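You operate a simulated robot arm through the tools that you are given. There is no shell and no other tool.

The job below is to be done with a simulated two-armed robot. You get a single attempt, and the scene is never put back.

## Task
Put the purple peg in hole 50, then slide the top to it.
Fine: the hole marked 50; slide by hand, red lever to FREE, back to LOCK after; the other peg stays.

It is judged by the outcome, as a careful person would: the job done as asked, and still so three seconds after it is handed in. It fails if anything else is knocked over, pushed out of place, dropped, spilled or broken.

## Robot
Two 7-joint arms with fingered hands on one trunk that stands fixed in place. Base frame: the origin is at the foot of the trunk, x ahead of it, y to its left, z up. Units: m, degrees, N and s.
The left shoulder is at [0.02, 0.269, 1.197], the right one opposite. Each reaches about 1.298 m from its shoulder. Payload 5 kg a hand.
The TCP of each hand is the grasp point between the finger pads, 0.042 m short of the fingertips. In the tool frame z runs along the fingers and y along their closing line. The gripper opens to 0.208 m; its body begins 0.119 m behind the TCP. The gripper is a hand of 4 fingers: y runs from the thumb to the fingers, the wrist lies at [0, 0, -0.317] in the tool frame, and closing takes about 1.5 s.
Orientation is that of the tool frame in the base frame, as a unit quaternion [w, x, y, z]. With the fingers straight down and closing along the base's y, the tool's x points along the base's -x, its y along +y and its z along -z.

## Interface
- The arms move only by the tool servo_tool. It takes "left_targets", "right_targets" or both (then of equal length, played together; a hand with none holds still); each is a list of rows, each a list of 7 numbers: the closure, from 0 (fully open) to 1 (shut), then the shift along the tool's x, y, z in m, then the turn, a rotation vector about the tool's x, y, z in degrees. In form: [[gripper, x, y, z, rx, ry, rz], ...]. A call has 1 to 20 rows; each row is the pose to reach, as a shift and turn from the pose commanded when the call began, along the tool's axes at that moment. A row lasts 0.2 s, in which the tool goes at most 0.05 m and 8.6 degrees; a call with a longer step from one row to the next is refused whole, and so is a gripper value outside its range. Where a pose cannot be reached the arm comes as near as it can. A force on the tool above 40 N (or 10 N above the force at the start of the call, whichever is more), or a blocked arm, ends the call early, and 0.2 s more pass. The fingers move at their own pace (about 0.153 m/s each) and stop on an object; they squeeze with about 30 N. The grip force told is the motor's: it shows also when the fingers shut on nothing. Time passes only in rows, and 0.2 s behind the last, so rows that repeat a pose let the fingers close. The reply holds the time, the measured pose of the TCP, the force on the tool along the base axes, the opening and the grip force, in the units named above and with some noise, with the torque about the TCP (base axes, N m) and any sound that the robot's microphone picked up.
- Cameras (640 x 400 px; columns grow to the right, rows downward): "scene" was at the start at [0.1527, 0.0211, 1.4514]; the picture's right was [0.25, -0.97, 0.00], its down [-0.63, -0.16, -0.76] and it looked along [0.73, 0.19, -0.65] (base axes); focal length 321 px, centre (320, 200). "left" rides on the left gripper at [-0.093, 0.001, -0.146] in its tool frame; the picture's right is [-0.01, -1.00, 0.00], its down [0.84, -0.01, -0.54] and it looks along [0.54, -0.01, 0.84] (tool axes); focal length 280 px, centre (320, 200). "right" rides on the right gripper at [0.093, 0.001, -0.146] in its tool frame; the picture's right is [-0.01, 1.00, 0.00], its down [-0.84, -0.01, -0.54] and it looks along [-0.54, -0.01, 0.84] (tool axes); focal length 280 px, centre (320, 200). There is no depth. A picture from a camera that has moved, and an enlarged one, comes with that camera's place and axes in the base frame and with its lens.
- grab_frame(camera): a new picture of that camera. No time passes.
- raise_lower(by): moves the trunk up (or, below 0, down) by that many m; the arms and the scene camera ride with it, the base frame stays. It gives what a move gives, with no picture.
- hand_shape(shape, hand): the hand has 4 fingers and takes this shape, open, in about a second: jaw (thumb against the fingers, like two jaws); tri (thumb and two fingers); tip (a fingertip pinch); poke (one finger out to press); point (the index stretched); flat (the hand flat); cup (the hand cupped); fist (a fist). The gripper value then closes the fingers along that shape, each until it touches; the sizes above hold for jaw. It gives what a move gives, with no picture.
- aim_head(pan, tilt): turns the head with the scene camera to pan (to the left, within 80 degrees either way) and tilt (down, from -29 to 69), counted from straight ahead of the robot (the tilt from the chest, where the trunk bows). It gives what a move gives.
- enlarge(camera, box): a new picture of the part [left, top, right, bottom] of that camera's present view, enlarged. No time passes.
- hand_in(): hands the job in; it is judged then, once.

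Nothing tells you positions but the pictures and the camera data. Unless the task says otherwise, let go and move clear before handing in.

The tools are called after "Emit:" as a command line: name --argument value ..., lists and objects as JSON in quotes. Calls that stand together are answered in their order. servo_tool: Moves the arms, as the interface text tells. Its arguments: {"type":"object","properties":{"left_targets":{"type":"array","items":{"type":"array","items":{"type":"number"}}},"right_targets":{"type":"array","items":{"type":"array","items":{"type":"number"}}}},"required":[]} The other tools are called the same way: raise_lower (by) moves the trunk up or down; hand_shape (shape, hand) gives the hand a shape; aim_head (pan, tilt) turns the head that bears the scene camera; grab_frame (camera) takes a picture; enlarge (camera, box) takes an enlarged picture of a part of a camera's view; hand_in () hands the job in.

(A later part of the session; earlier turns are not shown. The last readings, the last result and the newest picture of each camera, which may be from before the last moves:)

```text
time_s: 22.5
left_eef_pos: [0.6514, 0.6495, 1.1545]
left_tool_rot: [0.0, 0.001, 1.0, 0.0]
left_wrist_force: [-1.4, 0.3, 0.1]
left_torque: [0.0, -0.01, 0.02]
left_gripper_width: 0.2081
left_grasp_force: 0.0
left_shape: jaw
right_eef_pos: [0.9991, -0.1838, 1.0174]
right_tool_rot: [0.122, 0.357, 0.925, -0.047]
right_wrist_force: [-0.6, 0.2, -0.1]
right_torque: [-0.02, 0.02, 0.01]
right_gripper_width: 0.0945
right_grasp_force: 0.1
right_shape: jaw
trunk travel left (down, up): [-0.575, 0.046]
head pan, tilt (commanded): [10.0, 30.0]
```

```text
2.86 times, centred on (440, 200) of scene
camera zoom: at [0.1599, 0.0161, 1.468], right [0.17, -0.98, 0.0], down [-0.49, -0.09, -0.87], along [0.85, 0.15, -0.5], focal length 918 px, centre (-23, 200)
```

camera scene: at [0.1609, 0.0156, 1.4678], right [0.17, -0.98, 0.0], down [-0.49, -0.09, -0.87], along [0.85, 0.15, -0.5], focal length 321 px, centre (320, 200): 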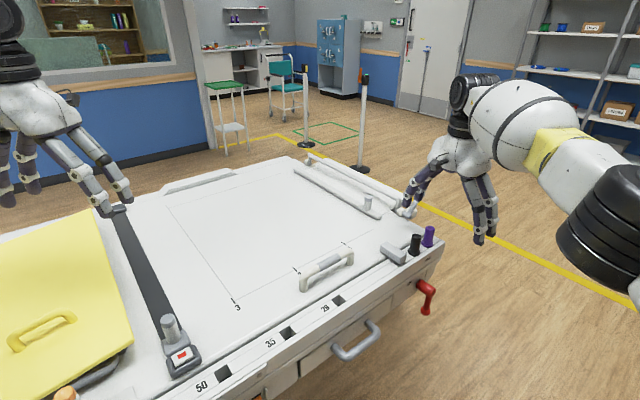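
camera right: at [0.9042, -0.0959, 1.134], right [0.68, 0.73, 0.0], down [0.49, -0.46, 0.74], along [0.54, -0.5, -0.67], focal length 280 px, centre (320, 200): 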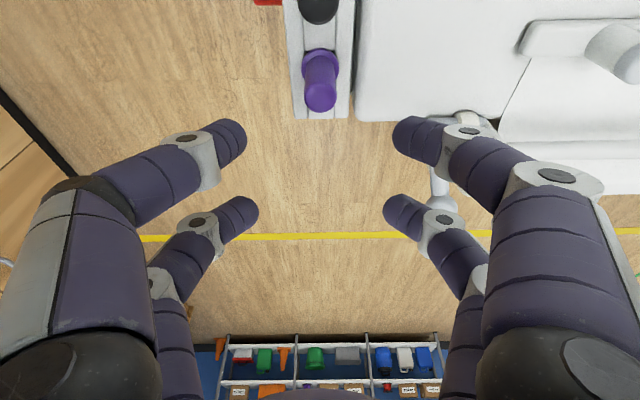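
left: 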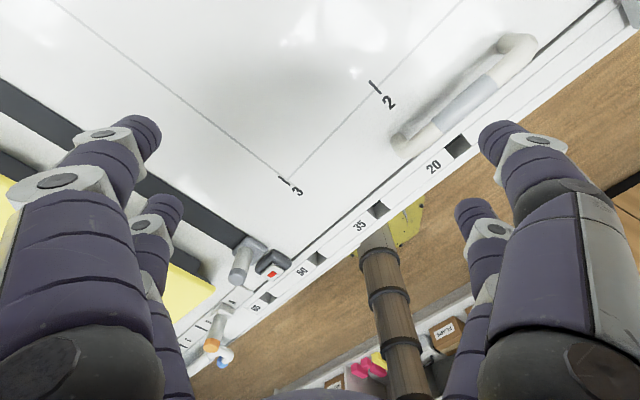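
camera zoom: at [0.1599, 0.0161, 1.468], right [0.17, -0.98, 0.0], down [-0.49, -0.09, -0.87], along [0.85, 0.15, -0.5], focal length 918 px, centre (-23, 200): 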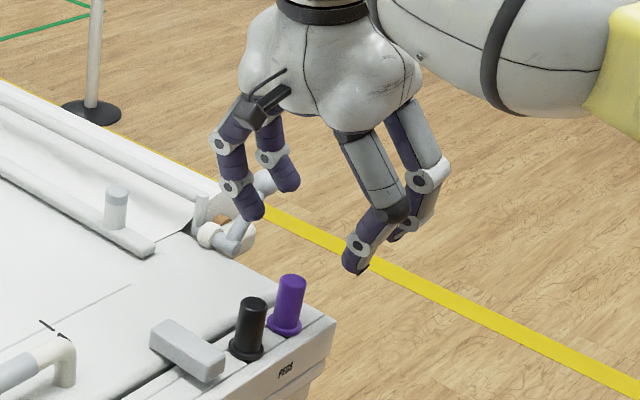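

Emit:
servo_tool --right_targets '[[0.55, 0.0065, -0.0003, 0.0242, 0, 0, 0], [0.55, 0.0122, -0.0006, 0.0455, 0, 0, 0], [0.55, 0.0181, -0.0007, 0.0676, 0, 0, 0], [0.55, 0.0181, -0.0007, 0.0676, 0, 0, 0]]'

Emit:
grab_frame --camera "right"

Emit:
enlarge --camera "scene" --box '[380, 170, 500, 270]'

```text
time_s: 23.5
left_eef_pos: [0.6501, 0.6494, 1.1537]
left_tool_rot: [0.001, -0.001, 1.0, 0.0]
left_wrist_force: [-0.3, 0.1, -0.2]
left_torque: [-0.02, -0.04, 0.01]
left_gripper_width: 0.208
left_grasp_force: 0.0
left_shape: jaw
right_eef_pos: [0.997, -0.1823, 0.9473]
right_tool_rot: [0.121, 0.356, 0.925, -0.047]
right_wrist_force: [-0.5, 0.3, 0.1]
right_torque: [-0.05, -0.05, 0.01]
right_gripper_width: 0.0944
right_grasp_force: 0.0
right_shape: jaw
trunk travel left (down, up): [-0.575, 0.046]
head pan, tilt (commanded): [10.0, 30.0]
```

```text
taken
camera right: at [0.9034, -0.0959, 1.0652], right [0.68, 0.73, 0.0], down [0.49, -0.46, 0.74], along [0.54, -0.5, -0.67], focal length 280 px, centre (320, 200)
```

right: 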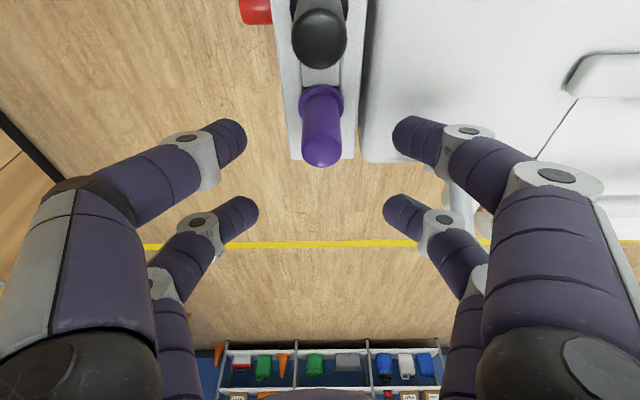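

```text
4.00 times, centred on (440, 220) of scene
camera zoom: at [0.1594, 0.016, 1.4681], right [0.17, -0.98, 0.0], down [-0.49, -0.09, -0.87], along [0.85, 0.15, -0.5], focal length 1286 px, centre (-160, 120)
```

zoom: 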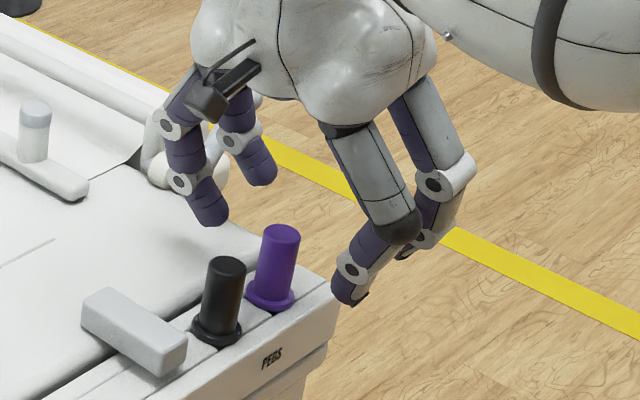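

Emit:
servo_tool --right_targets '[[0.7, 0, 0, 0, 0, 0, 0], [0.85, 0, 0, 0, 0, 0, 0], [1, 0, 0, 0, 0, 0, 0], [1, 0, 0, 0, 0, 0, 0], [1, 0, 0, 0, 0, 0, 0], [1, 0, 0, 0, 0, 0, 0], [1, 0, 0, 0, 0, 0, 0]]'

Emit:
grab_frame --camera "right"

Emit:
enlarge --camera "scene" --box '[380, 170, 500, 270]'

```text
time_s: 25.1
left_eef_pos: [0.6516, 0.6496, 1.1551]
left_tool_rot: [0.0, 0.0, 1.0, 0.0]
left_wrist_force: [-1.1, -0.6, -0.2]
left_torque: [-0.01, 0.03, 0.0]
left_gripper_width: 0.2079
left_grasp_force: 0.1
left_shape: jaw
right_eef_pos: [0.9987, -0.1832, 0.9476]
right_tool_rot: [0.121, 0.357, 0.925, -0.047]
right_wrist_force: [-0.1, 0.0, -0.1]
right_torque: [-0.02, 0.01, 0.01]
right_gripper_width: 0.0086
right_grasp_force: 30.0
right_shape: jaw
trunk travel left (down, up): [-0.575, 0.046]
head pan, tilt (commanded): [10.0, 30.0]
```

```text
taken
camera right: at [0.9038, -0.096, 1.0647], right [0.68, 0.73, 0.0], down [0.49, -0.46, 0.74], along [0.54, -0.5, -0.67], focal length 280 px, centre (320, 200)
```

right: 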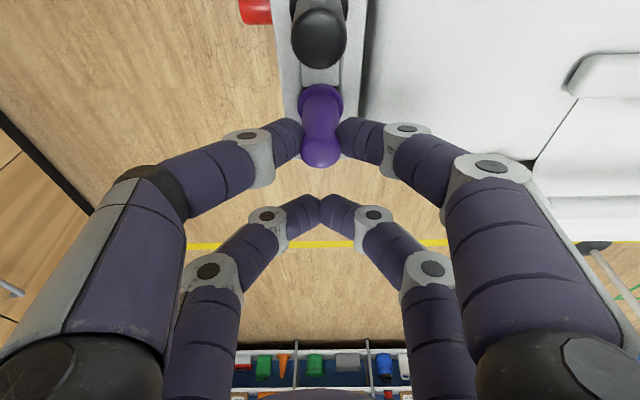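

```text
4.00 times, centred on (440, 220) of scene
camera zoom: at [0.16, 0.016, 1.4679], right [0.17, -0.98, 0.0], down [-0.49, -0.09, -0.87], along [0.85, 0.15, -0.5], focal length 1286 px, centre (-160, 120)
```

zoom: 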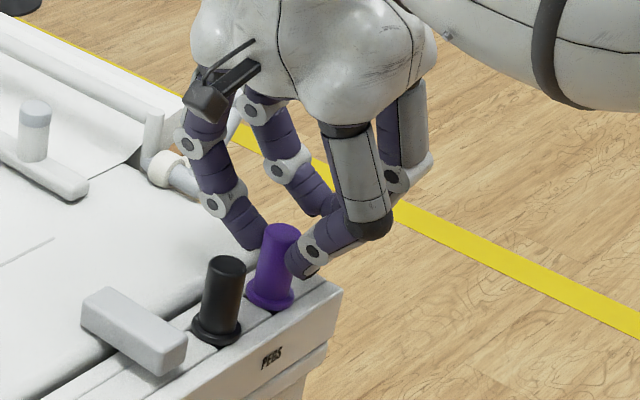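

The near finger pair has pinched the purple peg, clear of the black one. Now I lift it straight up.

Emit:
servo_tool --right_targets '[[1, -0.0052, 0, -0.0193, 0, 0, 0], [1, -0.0104, 0, -0.0386, 0, 0, 0], [1, -0.0155, 0, -0.058, 0, 0, 0], [1, -0.0207, 0, -0.0773, 0, 0, 0], [1, -0.0259, 0, -0.0966, 0, 0, 0], [1, -0.0259, 0, -0.0966, 0, 0, 0]]'

Emit:
grab_frame --camera "right"

Emit:
enlarge --camera "scene" --box '[380, 140, 520, 260]'

```text
time_s: 26.5
left_eef_pos: [0.6527, 0.6501, 1.1554]
left_tool_rot: [0.0, -0.001, 1.0, 0.0]
left_wrist_force: [0.9, 1.0, 0.2]
left_torque: [0.03, 0.03, -0.03]
left_gripper_width: 0.2078
left_grasp_force: 0.0
left_shape: jaw
right_eef_pos: [0.9975, -0.1818, 1.0467]
right_tool_rot: [0.122, 0.357, 0.925, -0.048]
right_wrist_force: [0.0, -0.1, -1.7]
right_torque: [0.0, 0.03, -0.02]
right_gripper_width: 0.0087
right_grasp_force: 29.9
right_shape: jaw
trunk travel left (down, up): [-0.575, 0.046]
head pan, tilt (commanded): [10.0, 30.0]
```

```text
taken
camera right: at [0.9034, -0.0956, 1.1651], right [0.68, 0.73, 0.0], down [0.49, -0.46, 0.74], along [0.54, -0.5, -0.67], focal length 280 px, centre (320, 200)
```

right: 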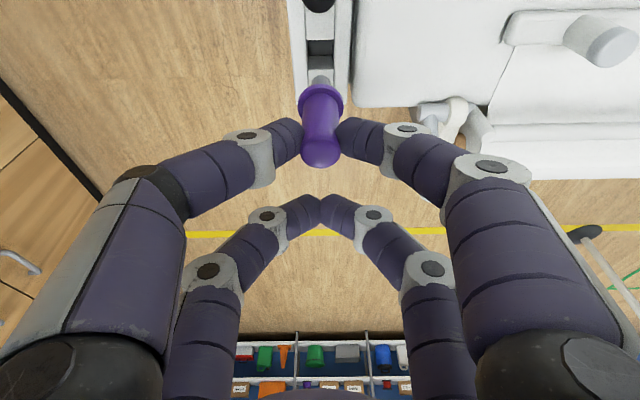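

```text
3.33 times, centred on (450, 200) of scene
camera zoom: at [0.1603, 0.0159, 1.4678], right [0.17, -0.98, 0.0], down [-0.49, -0.09, -0.87], along [0.85, 0.15, -0.5], focal length 1071 px, centre (-113, 200)
```

zoom: 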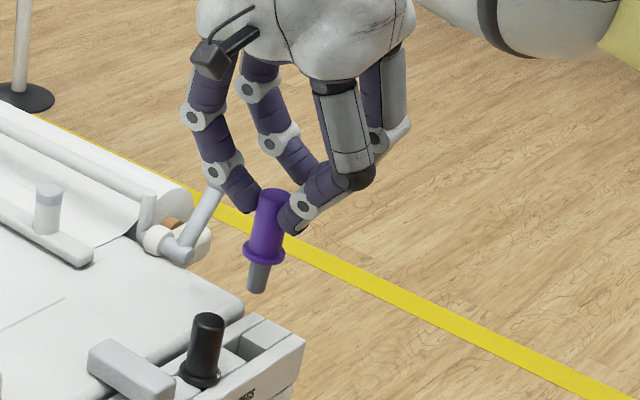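

Emit:
servo_tool --right_targets '[[1, -0.0097, 0, -0.0363, 0, 0, 0], [1, -0.0194, 0, -0.0725, 0, 0, 0], [1, 0.0228, -0.0002, -0.0838, 0, 0, 0], [1, 0.0649, -0.0003, -0.0951, 0, 0, 0], [1, 0.1071, -0.0005, -0.1064, 0, 0, 0], [1, 0.1493, -0.0006, -0.1177, 0, 0, 0], [1, 0.1915, -0.0008, -0.129, 0, 0, 0], [1, 0.2336, -0.001, -0.1403, 0, 0, 0], [1, 0.2758, -0.0011, -0.1516, 0, 0, 0], [1, 0.318, -0.0013, -0.163, 0, 0, 0]]'

Emit:
grab_frame --camera "scene"

Emit:
grab_frame --camera "right"

```text
time_s: 28.9
left_eef_pos: [0.6502, 0.6494, 1.1548]
left_tool_rot: [0.0, 0.0, 1.0, 0.0]
left_wrist_force: [-2.1, -0.3, 0.5]
left_torque: [-0.07, -0.18, 0.0]
left_gripper_width: 0.2078
left_grasp_force: 0.1
left_shape: jaw
right_eef_pos: [0.8833, 0.0366, 1.1303]
right_tool_rot: [0.115, 0.388, 0.913, -0.057]
right_wrist_force: [-0.3, 0.9, 1.6]
right_torque: [-0.09, -0.18, 0.03]
right_gripper_width: 0.0081
right_grasp_force: 30.2
right_shape: jaw
right hand out of reach, approached as far as the arm can: row 5, 6, 7, 8, 9, 10
trunk travel left (down, up): [-0.575, 0.046]
head pan, tilt (commanded): [10.0, 30.0]
stopped in row 10 (right hand): the arm was blocked; the commanded pose is now the measured one
```

```text
taken
camera scene: at [0.158, 0.0165, 1.4682], right [0.17, -0.98, 0.0], down [-0.49, -0.09, -0.87], along [0.85, 0.15, -0.5], focal length 321 px, centre (320, 200)
```

scene: 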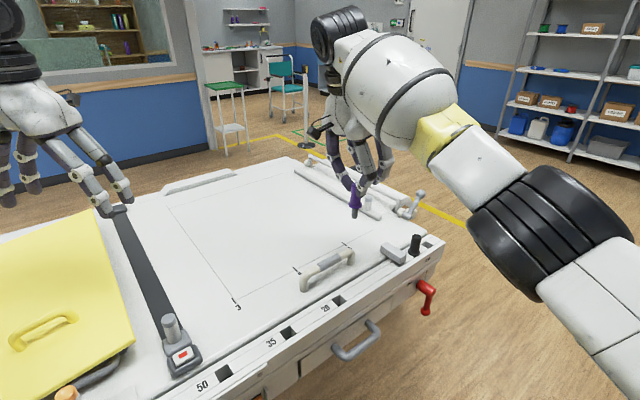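

```text
taken
camera right: at [0.797, 0.1312, 1.2484], right [0.73, 0.68, -0.01], down [0.47, -0.49, 0.74], along [0.5, -0.54, -0.68], focal length 280 px, centre (320, 200)
```

right: 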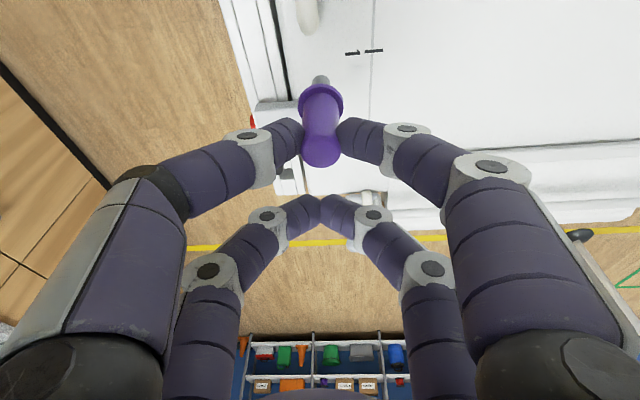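

The peg is held steady, but the right arm has run into a reach limit with this hand heading. I'll turn the hand's heading while staying above the table and then carry on.

Emit:
servo_tool --right_targets '[[1, 0, 0, 0, -1.95, -0.1, -7.4], [1, 0, 0, 0, -3.9, -0.2, -14.8], [1, 0, 0, 0, -5.85, -0.35, -22.2], [1, 0, 0, 0, -7.8, -0.45, -29.7], [1, 0, 0, 0, -9.75, -0.6, -37.1], [1, 0, 0, 0, -11.7, -0.7, -44.5], [1, 0, 0, 0, -11.7, -0.7, -44.5]]'

Emit:
grab_frame --camera "scene"

```text
time_s: 30.5
left_eef_pos: [0.6523, 0.6503, 1.1539]
left_tool_rot: [-0.001, 0.001, 1.0, 0.0]
left_wrist_force: [-1.0, 0.8, -0.1]
left_torque: [-0.08, -0.01, 0.03]
left_gripper_width: 0.2078
left_grasp_force: 0.1
left_shape: jaw
right_eef_pos: [0.8818, 0.0435, 1.1295]
right_tool_rot: [0.128, -0.003, 0.992, -0.008]
right_wrist_force: [0.9, 0.6, 0.7]
right_torque: [0.0, -0.01, -0.02]
right_gripper_width: 0.0083
right_grasp_force: 29.7
right_shape: jaw
trunk travel left (down, up): [-0.575, 0.046]
head pan, tilt (commanded): [10.0, 30.0]
```

```text
taken
camera scene: at [0.1598, 0.0163, 1.4679], right [0.17, -0.98, 0.0], down [-0.49, -0.09, -0.87], along [0.85, 0.15, -0.5], focal length 321 px, centre (320, 200)
```

scene: 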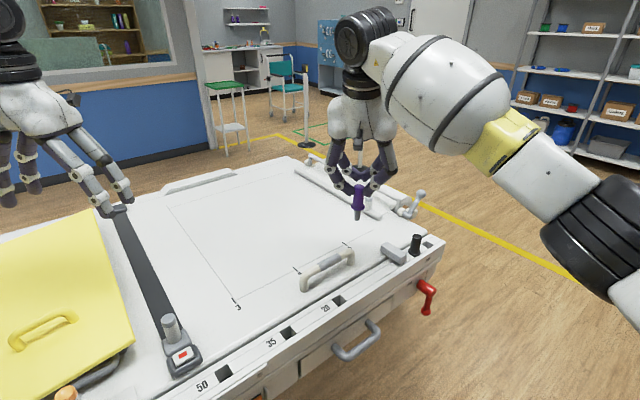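

Emit:
servo_tool --right_targets '[[1, 0.0322, 0.0207, -0.0083, 0, 0, 0], [1, 0.0643, 0.0415, -0.0167, 0, 0, 0], [1, 0.0965, 0.0622, -0.025, 0, 0, 0], [1, 0.1287, 0.0829, -0.0333, 0, 0, 0], [1, 0.1608, 0.1036, -0.0416, 0, 0, 0], [1, 0.193, 0.1244, -0.05, 0, 0, 0]]'

Emit:
grab_frame --camera "scene"

```text
time_s: 31.9
left_eef_pos: [0.6507, 0.6494, 1.1543]
left_tool_rot: [0.0, 0.0, 1.0, 0.001]
left_wrist_force: [0.2, 1.2, 0.1]
left_torque: [-0.14, -0.12, 0.0]
left_gripper_width: 0.2078
left_grasp_force: 0.0
left_shape: jaw
right_eef_pos: [0.6817, 0.1667, 1.1243]
right_tool_rot: [0.128, -0.003, 0.992, -0.006]
right_wrist_force: [0.1, 1.2, -0.4]
right_torque: [-0.02, -0.02, -0.01]
right_gripper_width: 0.0084
right_grasp_force: 29.4
right_shape: jaw
trunk travel left (down, up): [-0.575, 0.046]
head pan, tilt (commanded): [10.0, 30.0]
```

```text
taken
camera scene: at [0.1594, 0.0167, 1.468], right [0.17, -0.98, 0.0], down [-0.49, -0.09, -0.87], along [0.85, 0.15, -0.5], focal length 321 px, centre (320, 200)
```

scene: 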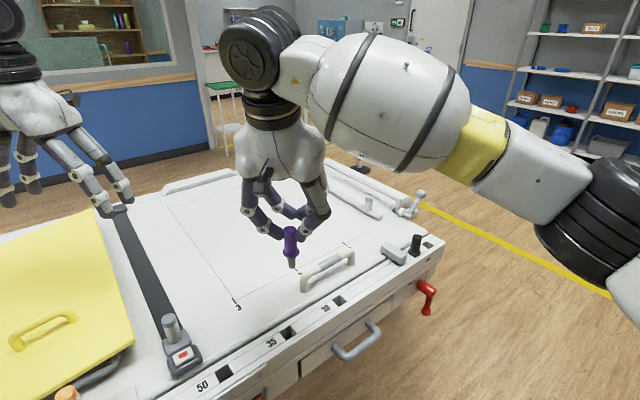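

Emit:
servo_tool --right_targets '[[1, 0.0322, 0.0207, -0.0083, 0, 0, 0], [1, 0.0643, 0.0415, -0.0167, 0, 0, 0], [1, 0.0965, 0.0622, -0.025, 0, 0, 0], [1, 0.1287, 0.0829, -0.0333, 0, 0, 0], [1, 0.1608, 0.1036, -0.0416, 0, 0, 0], [1, 0.1608, 0.1036, -0.0416, 0, 0, 0]]'

Emit:
aim_head --pan 30 --tilt 50

Emit:
grab_frame --camera "scene"

Emit:
grab_frame --camera "right"

Emit:
grab_frame --camera "left"

```text
time_s: 33.5
left_eef_pos: [0.6524, 0.6482, 1.1537]
left_tool_rot: [0.001, 0.001, 1.0, 0.0]
left_wrist_force: [0.6, -0.8, 0.1]
left_torque: [0.12, 0.07, 0.0]
left_gripper_width: 0.208
left_grasp_force: 0.2
left_shape: jaw
right_eef_pos: [0.6541, 0.2366, 1.1283]
right_tool_rot: [0.122, 0.046, 0.991, -0.013]
right_wrist_force: [0.5, 0.1, -0.7]
right_torque: [0.05, 0.03, 0.01]
right_gripper_width: 0.0085
right_grasp_force: 29.7
right_shape: jaw
right hand out of reach, approached as far as the arm can: row 2, 3, 4, 5, 6
trunk travel left (down, up): [-0.575, 0.046]
head pan, tilt (commanded): [10.0, 30.0]
stopped in row 6 (right hand): the arm was blocked; the commanded pose is now the measured one
```

```text
time_s: 34.3
left_eef_pos: [0.6512, 0.6478, 1.1538]
left_tool_rot: [0.0, 0.001, 1.0, 0.0]
left_wrist_force: [0.2, -0.7, 0.0]
left_torque: [0.03, 0.0, 0.03]
left_gripper_width: 0.2079
left_grasp_force: 0.0
left_shape: jaw
right_eef_pos: [0.6537, 0.2368, 1.1284]
right_tool_rot: [0.122, 0.046, 0.991, -0.013]
right_wrist_force: [0.2, -1.1, -0.7]
right_torque: [0.03, -0.02, 0.02]
right_gripper_width: 0.0084
right_grasp_force: 29.8
right_shape: jaw
trunk travel left (down, up): [-0.575, 0.046]
head pan, tilt (commanded): [30.0, 50.0]
```

```text
taken
camera scene: at [0.1377, 0.0387, 1.4385], right [0.5, -0.87, 0.0], down [-0.66, -0.38, -0.64], along [0.56, 0.32, -0.77], focal length 321 px, centre (320, 200)
```

scene: 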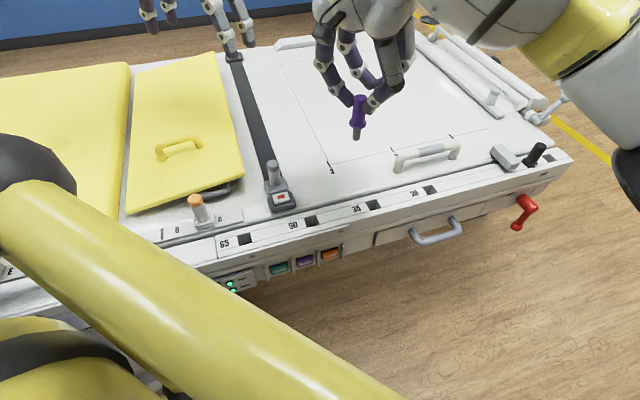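

```text
taken
camera right: at [0.5281, 0.2521, 1.2469], right [0.11, 0.99, -0.01], down [0.68, -0.06, 0.73], along [0.72, -0.09, -0.69], focal length 280 px, centre (320, 200)
```

right: 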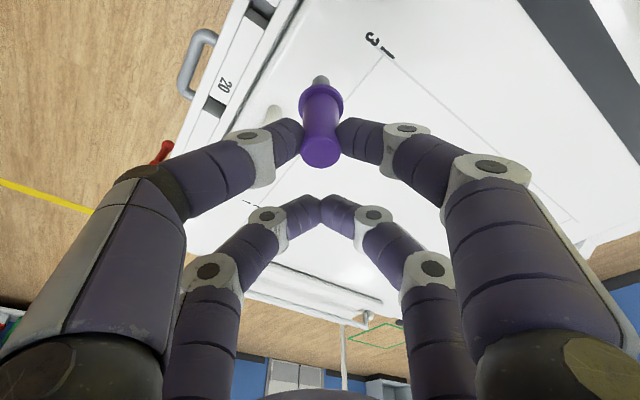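

```text
taken
camera left: at [0.746, 0.6487, 1.3006], right [0.01, -1.0, 0.0], down [-0.84, -0.01, 0.54], along [-0.54, -0.01, -0.84], focal length 280 px, centre (320, 200)
```

left: 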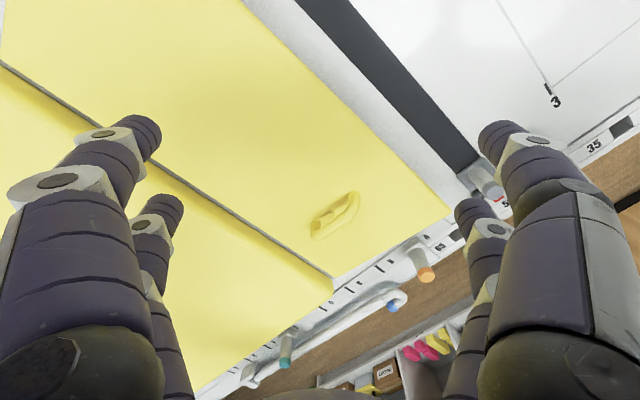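

Emit:
enlarge --camera "scene" --box '[230, 140, 390, 240]'

Emit:
enlarge --camera "left" --box '[440, 110, 640, 230]'

```text
4.00 times, centred on (310, 190) of scene
camera zoom: at [0.1377, 0.0387, 1.4385], right [0.5, -0.87, 0.0], down [-0.66, -0.38, -0.64], along [0.56, 0.32, -0.77], focal length 1286 px, centre (360, 240)
```

zoom: 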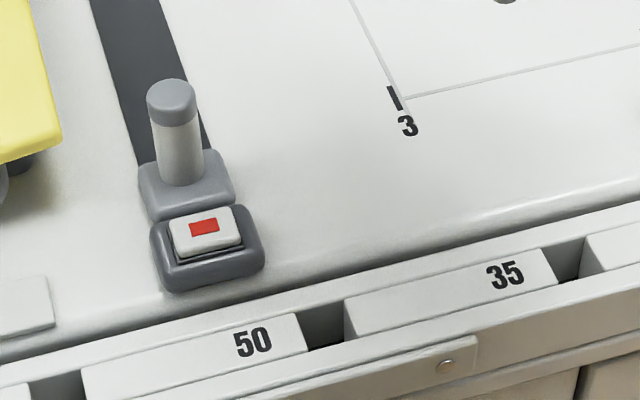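

```text
3.20 times, centred on (540, 170) of left
camera zoom: at [0.746, 0.6487, 1.3006], right [0.01, -1.0, 0.0], down [-0.84, -0.01, 0.54], along [-0.54, -0.01, -0.84], focal length 897 px, centre (-384, 296)
```

zoom: 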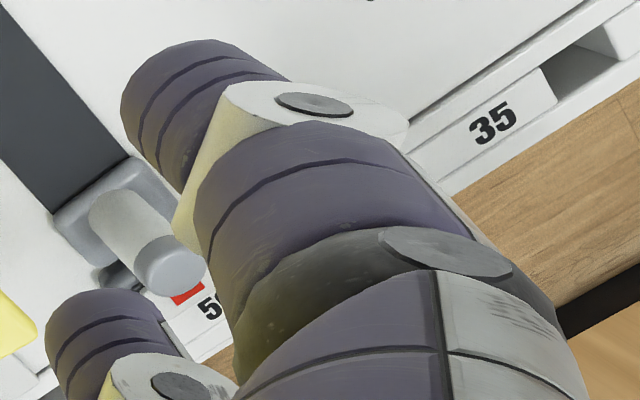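

Emit:
servo_tool --right_targets '[[1, 0, 0, 0, -1.75, -0.3, -6.1], [1, 0, 0, 0, -3.5, -0.6, -12.2], [1, 0, 0, 0, -5.25, -0.9, -18.4], [1, 0, 0, 0, -7.0, -1.2, -24.5], [1, 0, 0, 0, -7.0, -1.2, -24.5]]'

```text
time_s: 35.5
left_eef_pos: [0.6526, 0.6496, 1.1533]
left_tool_rot: [0.0, 0.002, 1.0, 0.0]
left_wrist_force: [-0.4, 0.0, 1.3]
left_torque: [0.0, 0.01, -0.03]
left_gripper_width: 0.2082
left_grasp_force: 0.1
left_shape: jaw
right_eef_pos: [0.6499, 0.2409, 1.1278]
right_tool_rot: [0.129, -0.177, 0.976, 0.02]
right_wrist_force: [0.6, 0.1, -0.4]
right_torque: [-0.01, -0.02, -0.02]
right_gripper_width: 0.0085
right_grasp_force: 30.2
right_shape: jaw
trunk travel left (down, up): [-0.575, 0.046]
head pan, tilt (commanded): [30.0, 50.0]
```

Emit:
servo_tool --right_targets '[[1, 0.0304, 0.02, -0.001, 0, 0, 0], [1, 0.0608, 0.04, -0.002, 0, 0, 0], [1, 0.0911, 0.06, -0.003, 0, 0, 0], [1, 0.1215, 0.0799, -0.004, 0, 0, 0], [1, 0.1215, 0.0799, -0.004, 0, 0, 0]]'

Emit:
grab_frame --camera "right"

Emit:
grab_frame --camera "scene"

```text
time_s: 36.7
left_eef_pos: [0.6525, 0.6482, 1.1547]
left_tool_rot: [0.0, 0.001, 1.0, 0.0]
left_wrist_force: [-0.4, -1.4, 0.4]
left_torque: [0.03, 0.02, 0.01]
left_gripper_width: 0.2081
left_grasp_force: 0.1
left_shape: jaw
right_eef_pos: [0.5106, 0.2729, 1.0986]
right_tool_rot: [0.129, -0.175, 0.976, 0.019]
right_wrist_force: [-0.1, 0.4, -0.7]
right_torque: [0.01, 0.01, 0.02]
right_gripper_width: 0.0083
right_grasp_force: 30.0
right_shape: jaw
trunk travel left (down, up): [-0.575, 0.046]
head pan, tilt (commanded): [30.0, 50.0]
```

```text
taken
camera right: at [0.3897, 0.2303, 1.2158], right [-0.34, 0.94, 0.0], down [0.63, 0.23, 0.74], along [0.7, 0.25, -0.67], focal length 280 px, centre (320, 200)
```

right: 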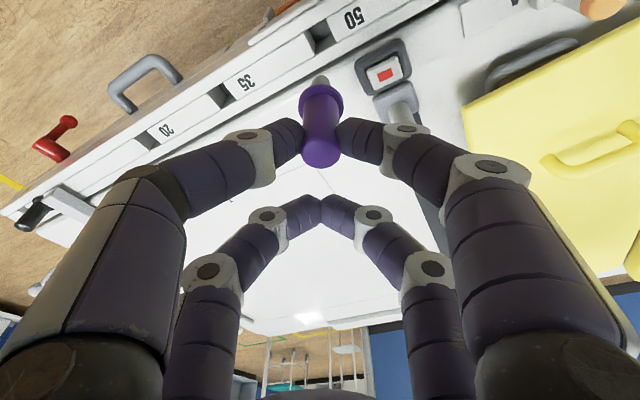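

```text
taken
camera scene: at [0.1377, 0.0387, 1.4384], right [0.5, -0.87, 0.0], down [-0.66, -0.38, -0.64], along [0.56, 0.32, -0.77], focal length 321 px, centre (320, 200)
```

scene: 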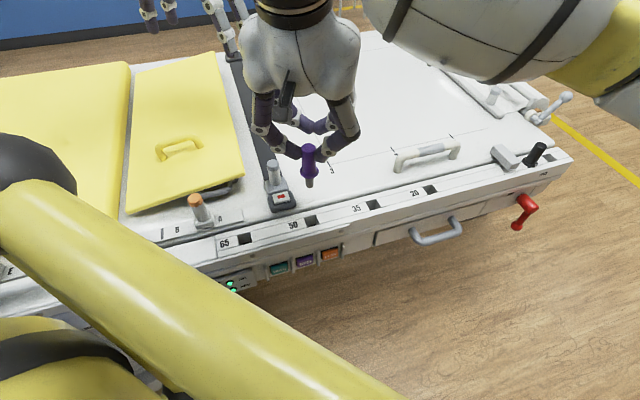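

Emit:
enlarge --camera "right" --box '[240, 0, 400, 100]'

Emit:
enlarge --camera "scene" --box '[240, 130, 400, 230]'

```text
4.00 times, centred on (320, 50) of right
camera zoom: at [0.3897, 0.2303, 1.2158], right [-0.34, 0.94, 0.0], down [0.63, 0.23, 0.74], along [0.7, 0.25, -0.67], focal length 1122 px, centre (320, 800)
```

zoom: 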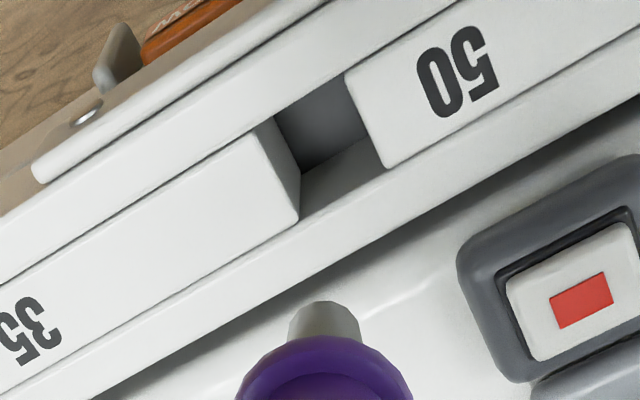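

```text
4.00 times, centred on (320, 180) of scene
camera zoom: at [0.1377, 0.0387, 1.4384], right [0.5, -0.87, 0.0], down [-0.66, -0.38, -0.64], along [0.56, 0.32, -0.77], focal length 1286 px, centre (320, 280)
```

zoom: 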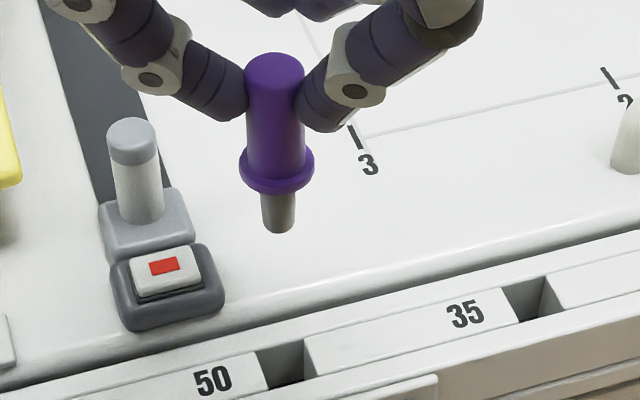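

The hole right beside the "50" mark is directly under the peg, at about (0.495, 0.267). I'll lower until the shaft tip is just above the hole and check the alignment there.

Emit:
servo_tool --right_targets '[[1, 0.0086, 0.0003, 0.0334, 0, 0, 0], [1, 0.0172, 0.0006, 0.0668, 0, 0, 0], [1, 0.0258, 0.0009, 0.1003, 0, 0, 0], [1, 0.0258, 0.0009, 0.1003, 0, 0, 0]]'

Emit:
enlarge --camera "right" --box '[240, 20, 400, 120]'

Emit:
enlarge --camera "scene" --box '[240, 150, 400, 250]'

```text
time_s: 37.7
left_eef_pos: [0.6523, 0.6493, 1.1545]
left_tool_rot: [-0.001, 0.001, 1.0, 0.0]
left_wrist_force: [0.6, 0.7, 0.1]
left_torque: [0.0, -0.01, 0.0]
left_gripper_width: 0.2078
left_grasp_force: 0.1
left_shape: jaw
right_eef_pos: [0.5126, 0.2765, 0.9946]
right_tool_rot: [0.13, -0.177, 0.975, 0.02]
right_wrist_force: [-0.4, 0.5, 0.0]
right_torque: [0.03, -0.01, 0.0]
right_gripper_width: 0.0084
right_grasp_force: 30.2
right_shape: jaw
trunk travel left (down, up): [-0.575, 0.046]
head pan, tilt (commanded): [30.0, 50.0]
```

```text
4.00 times, centred on (320, 70) of right
camera zoom: at [0.3912, 0.2332, 1.1122], right [-0.34, 0.94, 0.0], down [0.63, 0.23, 0.74], along [0.7, 0.25, -0.67], focal length 1122 px, centre (320, 720)
```

zoom: 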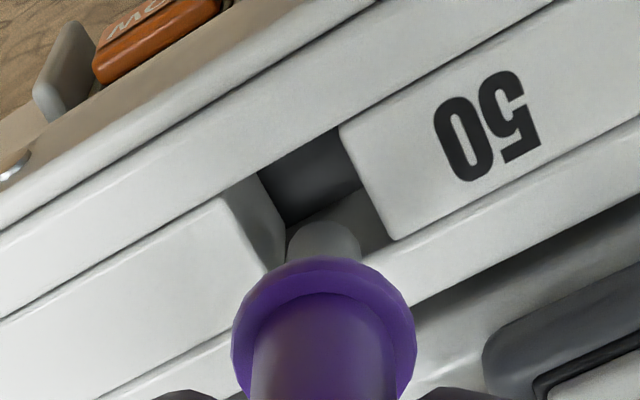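

```text
4.00 times, centred on (320, 200) of scene
camera zoom: at [0.1373, 0.0387, 1.4386], right [0.5, -0.87, 0.0], down [-0.66, -0.38, -0.64], along [0.56, 0.32, -0.77], focal length 1286 px, centre (320, 200)
```

zoom: 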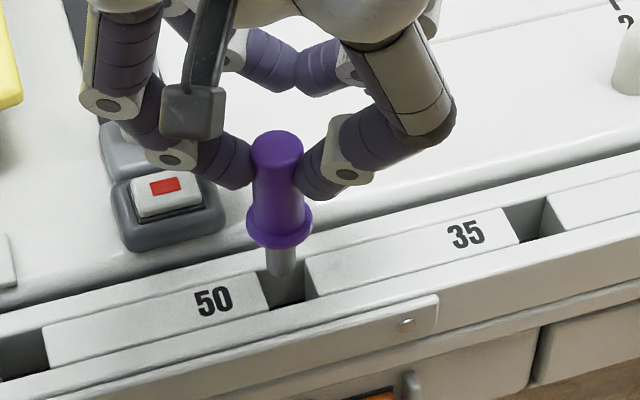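

Emit:
enlarge --camera "right" --box '[285, 40, 349, 80]'

Emit:
enlarge --camera "scene" --box '[290, 190, 338, 230]'

Emit:
enlarge --camera "scene" --box '[350, 180, 398, 220]'

```text
10.00 times, centred on (317, 60) of right
camera zoom: at [0.3912, 0.2332, 1.1122], right [-0.34, 0.94, 0.0], down [0.63, 0.23, 0.74], along [0.7, 0.25, -0.67], focal length 2804 px, centre (350, 1600)
```

zoom: 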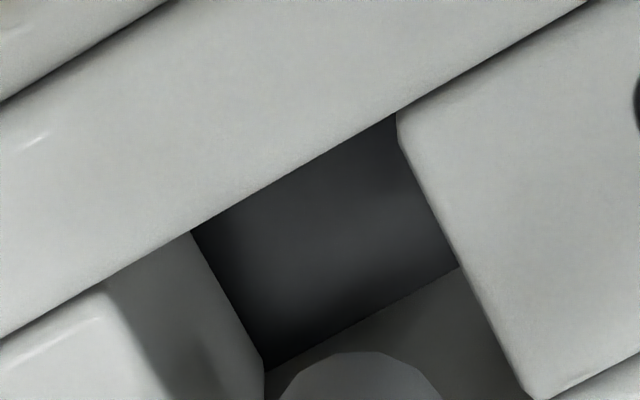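

```text
10.00 times, centred on (314, 210) of scene
camera zoom: at [0.1373, 0.0387, 1.4386], right [0.5, -0.87, 0.0], down [-0.66, -0.38, -0.64], along [0.56, 0.32, -0.77], focal length 3214 px, centre (380, 100)
```

zoom: 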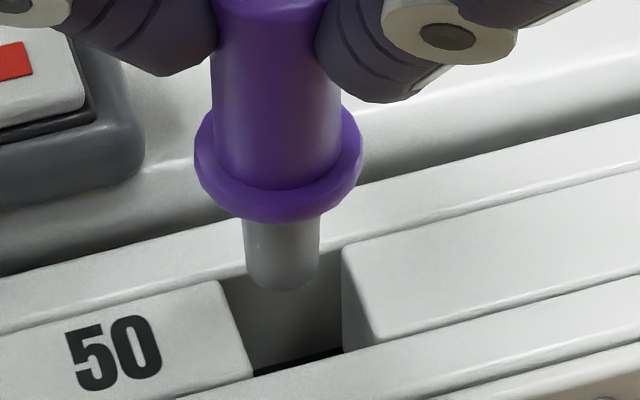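

```text
10.00 times, centred on (374, 200) of scene
camera zoom: at [0.1373, 0.0387, 1.4386], right [0.5, -0.87, 0.0], down [-0.66, -0.38, -0.64], along [0.56, 0.32, -0.77], focal length 3214 px, centre (-220, 200)
```

zoom: 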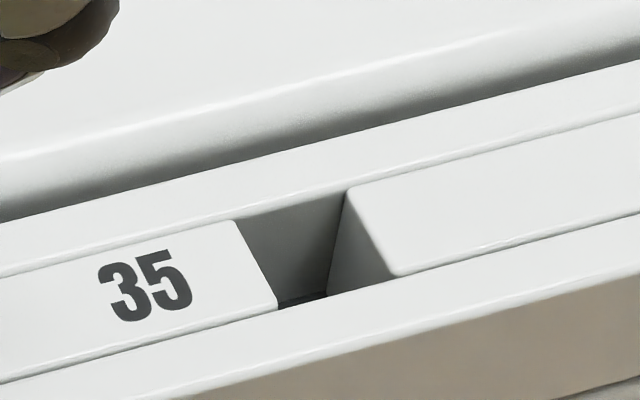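

Emit:
servo_tool --right_targets '[[1, 0.0026, -0.0019, 0.0014, 0, 0, 0], [1, 0.0052, -0.0038, 0.0028, 0, 0, 0], [1, 0.0052, -0.0038, 0.0028, 0, 0, 0]]'

Emit:
enlarge --camera "right" --box '[285, 40, 349, 80]'

Emit:
enlarge --camera "scene" --box '[290, 190, 338, 230]'

```text
time_s: 38.5
left_eef_pos: [0.651, 0.6486, 1.1545]
left_tool_rot: [0.0, 0.001, 1.0, 0.0]
left_wrist_force: [-1.0, 0.2, 0.6]
left_torque: [0.0, 0.01, 0.01]
left_gripper_width: 0.2079
left_grasp_force: 0.1
left_shape: jaw
right_eef_pos: [0.5094, 0.2702, 0.9916]
right_tool_rot: [0.129, -0.177, 0.976, 0.02]
right_wrist_force: [-0.5, 0.5, -0.6]
right_torque: [0.0, -0.02, 0.0]
right_gripper_width: 0.0083
right_grasp_force: 30.2
right_shape: jaw
trunk travel left (down, up): [-0.575, 0.046]
head pan, tilt (commanded): [30.0, 50.0]
```

```text
10.00 times, centred on (317, 60) of right
camera zoom: at [0.3887, 0.2271, 1.1081], right [-0.34, 0.94, 0.0], down [0.63, 0.23, 0.74], along [0.7, 0.25, -0.67], focal length 2804 px, centre (350, 1600)
```

zoom: 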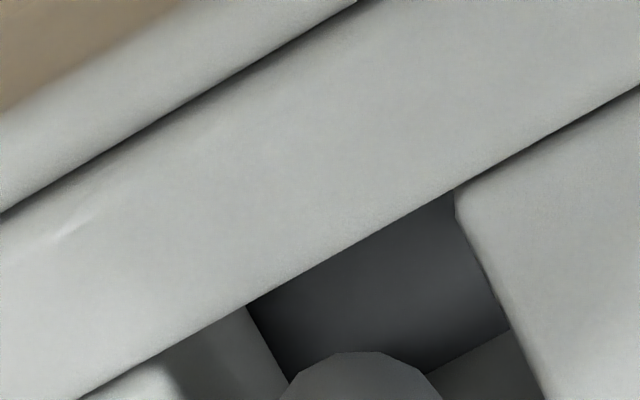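

```text
10.00 times, centred on (314, 210) of scene
camera zoom: at [0.1375, 0.0388, 1.4384], right [0.5, -0.87, 0.0], down [-0.66, -0.38, -0.64], along [0.56, 0.32, -0.77], focal length 3214 px, centre (380, 100)
```

zoom: 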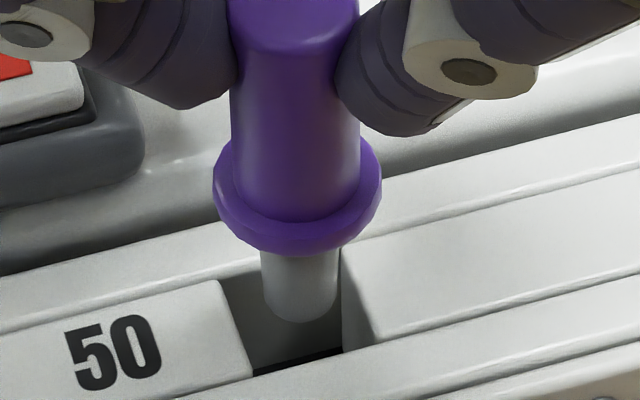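

Emit:
servo_tool --right_targets '[[1, 0.0018, 0.0009, 0.0058, 0, 0, 0], [1, 0.0033, 0.001, 0.0117, 0, 0, 0], [1, 0.0033, 0.001, 0.0117, 0, 0, 0]]'

Emit:
enlarge --camera "right" --box '[265, 40, 361, 100]'

Emit:
enlarge --camera "scene" --box '[276, 180, 356, 230]'

```text
time_s: 39.3
left_eef_pos: [0.6526, 0.6492, 1.154]
left_tool_rot: [0.0, 0.001, 1.0, -0.001]
left_wrist_force: [0.6, 0.3, -0.7]
left_torque: [0.04, 0.0, -0.02]
left_gripper_width: 0.2077
left_grasp_force: 0.1
left_shape: jaw
right_eef_pos: [0.5091, 0.272, 0.9801]
right_tool_rot: [0.129, -0.177, 0.975, 0.02]
right_wrist_force: [0.4, 0.6, -0.5]
right_torque: [0.02, 0.01, 0.01]
right_gripper_width: 0.0082
right_grasp_force: 29.9
right_shape: jaw
trunk travel left (down, up): [-0.575, 0.046]
head pan, tilt (commanded): [30.0, 50.0]
```

```text
6.67 times, centred on (313, 70) of right
camera zoom: at [0.3881, 0.2278, 1.0962], right [-0.34, 0.94, 0.0], down [0.63, 0.23, 0.74], along [0.7, 0.25, -0.67], focal length 1869 px, centre (367, 1067)
```

zoom: 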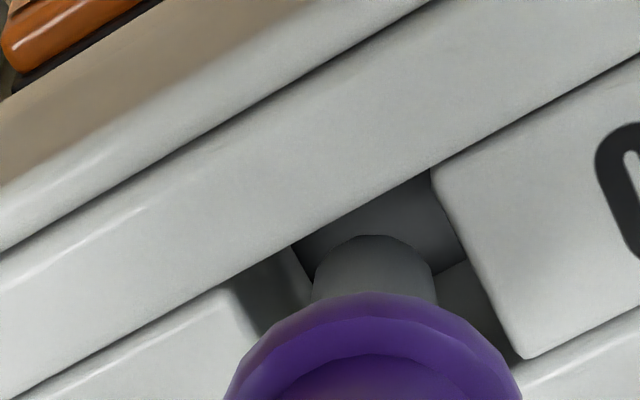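

```text
8.00 times, centred on (316, 205) of scene
camera zoom: at [0.1376, 0.0388, 1.4384], right [0.5, -0.87, 0.0], down [-0.66, -0.38, -0.64], along [0.56, 0.32, -0.77], focal length 2571 px, centre (352, 160)
```

zoom: 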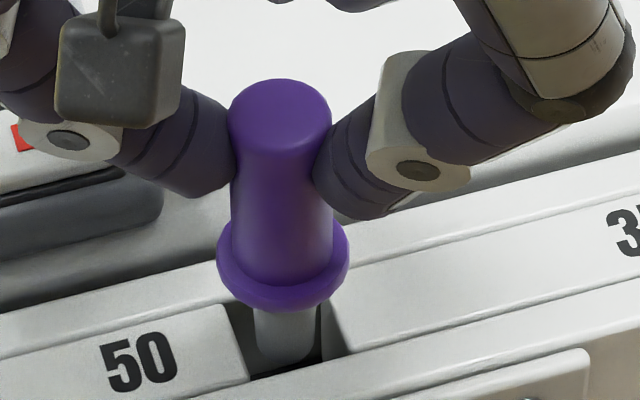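

Emit:
servo_tool --right_targets '[[1, 0.0018, 0, 0.0068, 0, 0, 0], [1, 0.0036, 0, 0.0136, 0, 0, 0], [1, 0.0052, 0, 0.0194, 0, 0, 0], [1, 0.0052, 0, 0.0194, 0, 0, 0]]'

Emit:
grab_frame --camera "right"

Emit:
enlarge --camera "scene" --box '[240, 140, 400, 240]'

```text
time_s: 40.3
left_eef_pos: [0.6521, 0.6485, 1.1545]
left_tool_rot: [0.0, 0.0, 1.0, 0.0]
left_wrist_force: [0.2, 0.3, 0.5]
left_torque: [-0.01, -0.03, -0.01]
left_gripper_width: 0.2079
left_grasp_force: 0.1
left_shape: jaw
right_eef_pos: [0.5096, 0.2709, 0.9604]
right_tool_rot: [0.129, -0.177, 0.976, 0.02]
right_wrist_force: [-0.8, -0.1, -1.3]
right_torque: [0.02, 0.0, 0.0]
right_gripper_width: 0.0081
right_grasp_force: 29.6
right_shape: jaw
trunk travel left (down, up): [-0.575, 0.046]
head pan, tilt (commanded): [30.0, 50.0]
```

```text
taken
camera right: at [0.3877, 0.2286, 1.077], right [-0.34, 0.94, 0.0], down [0.63, 0.23, 0.74], along [0.7, 0.25, -0.67], focal length 280 px, centre (320, 200)
```

right: 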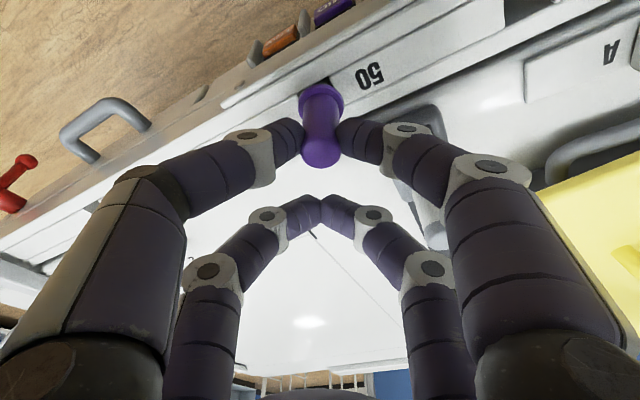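

```text
4.00 times, centred on (320, 190) of scene
camera zoom: at [0.1375, 0.0388, 1.4385], right [0.5, -0.87, 0.0], down [-0.66, -0.38, -0.64], along [0.56, 0.32, -0.77], focal length 1286 px, centre (320, 240)
```

zoom: 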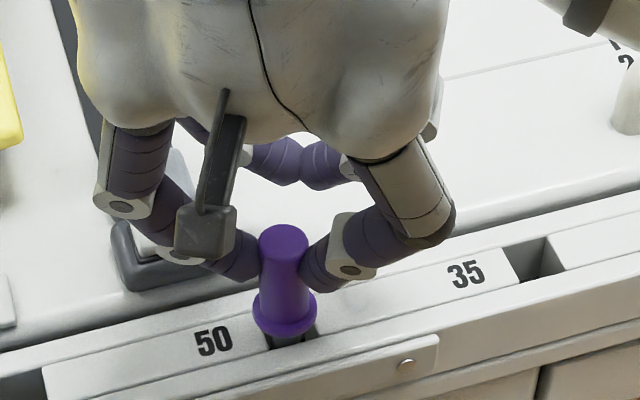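

Emit:
servo_tool --right_targets '[[1, 0.001, 0, 0.0039, 0, 0, 0], [1, 0.0021, 0, 0.0077, 0, 0, 0], [1, 0.0021, 0, 0.0077, 0, 0, 0]]'

Emit:
enlarge --camera "scene" --box '[276, 180, 356, 230]'

Emit:
enlarge --camera "right" --box '[280, 60, 440, 160]'

```text
time_s: 41.1
left_eef_pos: [0.6529, 0.6492, 1.1537]
left_tool_rot: [0.0, 0.001, 1.0, 0.0]
left_wrist_force: [-0.2, -0.1, 0.0]
left_torque: [0.02, 0.05, 0.0]
left_gripper_width: 0.208
left_grasp_force: 0.0
left_shape: jaw
right_eef_pos: [0.5098, 0.2712, 0.9527]
right_tool_rot: [0.13, -0.177, 0.975, 0.02]
right_wrist_force: [0.5, 0.2, 0.2]
right_torque: [-0.02, 0.04, 0.05]
right_gripper_width: 0.0083
right_grasp_force: 30.1
right_shape: jaw
trunk travel left (down, up): [-0.575, 0.046]
head pan, tilt (commanded): [30.0, 50.0]
```

```text
8.00 times, centred on (316, 205) of scene
camera zoom: at [0.1375, 0.0388, 1.4384], right [0.5, -0.87, 0.0], down [-0.66, -0.38, -0.64], along [0.56, 0.32, -0.77], focal length 2571 px, centre (352, 160)
```

zoom: 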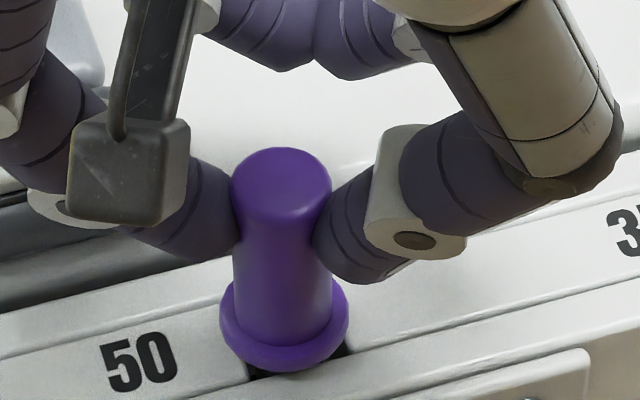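

```text
4.00 times, centred on (360, 110) of right
camera zoom: at [0.3879, 0.2282, 1.0691], right [-0.34, 0.94, 0.0], down [0.63, 0.23, 0.74], along [0.7, 0.25, -0.67], focal length 1122 px, centre (160, 560)
```

zoom: 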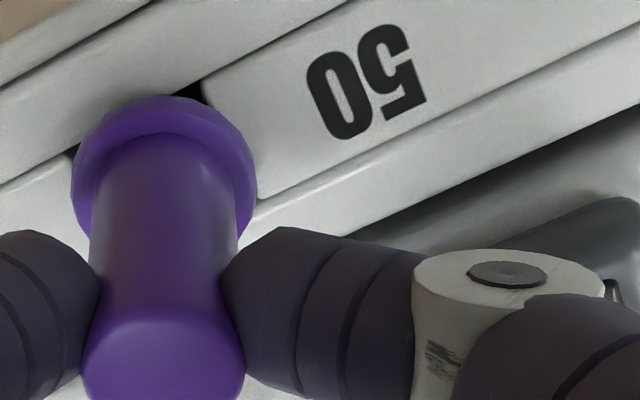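

Emit:
servo_tool --right_targets '[[1, 0.0005, 0, 0.0019, 0, 0, 0], [1, 0.001, 0, 0.0039, 0, 0, 0], [1, 0.001, 0, 0.0039, 0, 0, 0]]'

Emit:
enlarge --camera "scene" --box '[276, 180, 356, 230]'

```text
time_s: 41.9
left_eef_pos: [0.652, 0.6497, 1.1542]
left_tool_rot: [0.0, 0.001, 1.0, 0.001]
left_wrist_force: [0.2, 0.9, -0.2]
left_torque: [0.02, 0.01, -0.02]
left_gripper_width: 0.2078
left_grasp_force: 0.1
left_shape: jaw
right_eef_pos: [0.5082, 0.2703, 0.9484]
right_tool_rot: [0.129, -0.177, 0.975, 0.02]
right_wrist_force: [-0.3, 0.0, -0.2]
right_torque: [-0.01, -0.05, -0.02]
right_gripper_width: 0.0084
right_grasp_force: 29.9
right_shape: jaw
trunk travel left (down, up): [-0.575, 0.046]
head pan, tilt (commanded): [30.0, 50.0]
```

```text
8.00 times, centred on (316, 205) of scene
camera zoom: at [0.1375, 0.0388, 1.4384], right [0.5, -0.87, 0.0], down [-0.66, -0.38, -0.64], along [0.56, 0.32, -0.77], focal length 2571 px, centre (352, 160)
```

zoom: 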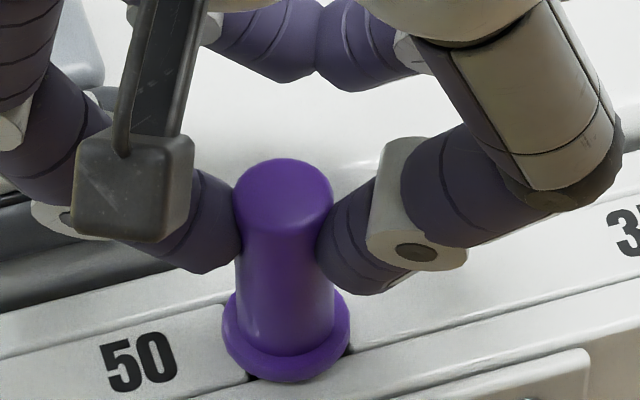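

The peg is all but seated in hole 50. I'll open the fingers only a little, to stay clear of the buckle post, and check it stands on its own.

Emit:
servo_tool --right_targets '[[0.9, 0, 0, 0, 0, 0, 0], [0.85, 0, 0, 0, 0, 0, 0], [0.81, 0, 0, 0, 0, 0, 0], [0.81, 0, 0, 0, 0, 0, 0]]'

Emit:
enlarge --camera "scene" --box '[236, 150, 356, 230]'

Emit:
grab_frame --camera "right"

Emit:
enlarge --camera "left" --box '[440, 110, 640, 230]'

```text
time_s: 42.9
left_eef_pos: [0.651, 0.6486, 1.1554]
left_tool_rot: [0.0, 0.001, 1.0, 0.001]
left_wrist_force: [-0.5, 0.6, 0.7]
left_torque: [0.01, 0.03, 0.04]
left_gripper_width: 0.208
left_grasp_force: 0.1
left_shape: jaw
right_eef_pos: [0.5096, 0.2706, 0.9473]
right_tool_rot: [0.13, -0.177, 0.975, 0.02]
right_wrist_force: [0.3, -0.1, 0.2]
right_torque: [-0.04, -0.03, -0.01]
right_gripper_width: 0.039
right_grasp_force: 0.1
right_shape: jaw
trunk travel left (down, up): [-0.575, 0.046]
head pan, tilt (commanded): [30.0, 50.0]
```

```text
5.00 times, centred on (296, 190) of scene
camera zoom: at [0.1375, 0.0388, 1.4384], right [0.5, -0.87, 0.0], down [-0.66, -0.38, -0.64], along [0.56, 0.32, -0.77], focal length 1607 px, centre (440, 250)
```

zoom: 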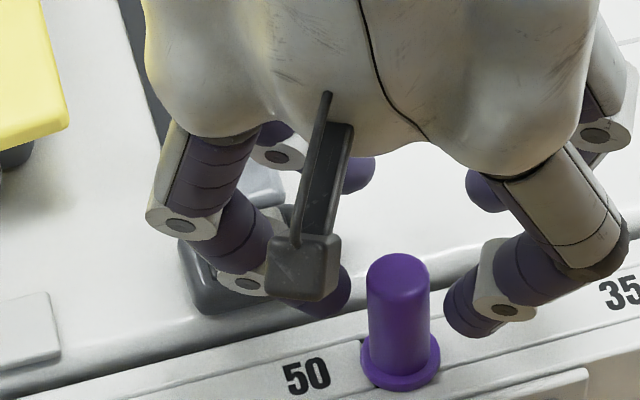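

```text
taken
camera right: at [0.3882, 0.2277, 1.0647], right [-0.34, 0.94, 0.0], down [0.63, 0.23, 0.74], along [0.7, 0.25, -0.67], focal length 280 px, centre (320, 200)
```

right: 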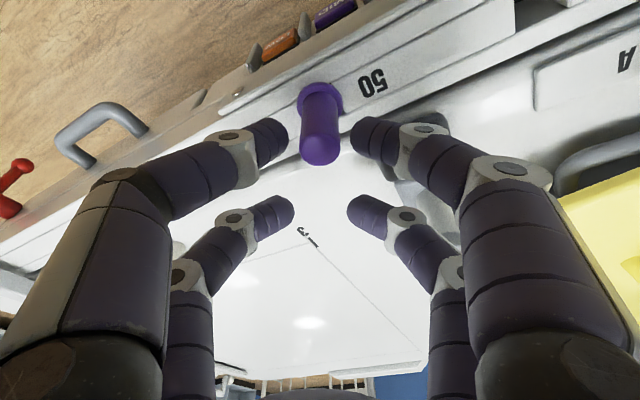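

```text
3.20 times, centred on (540, 170) of left
camera zoom: at [0.7459, 0.6488, 1.3006], right [0.01, -1.0, 0.0], down [-0.84, -0.01, 0.54], along [-0.54, -0.01, -0.84], focal length 897 px, centre (-384, 296)
```

zoom: 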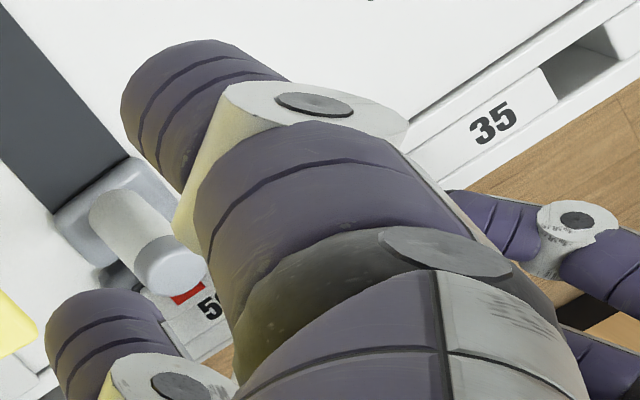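

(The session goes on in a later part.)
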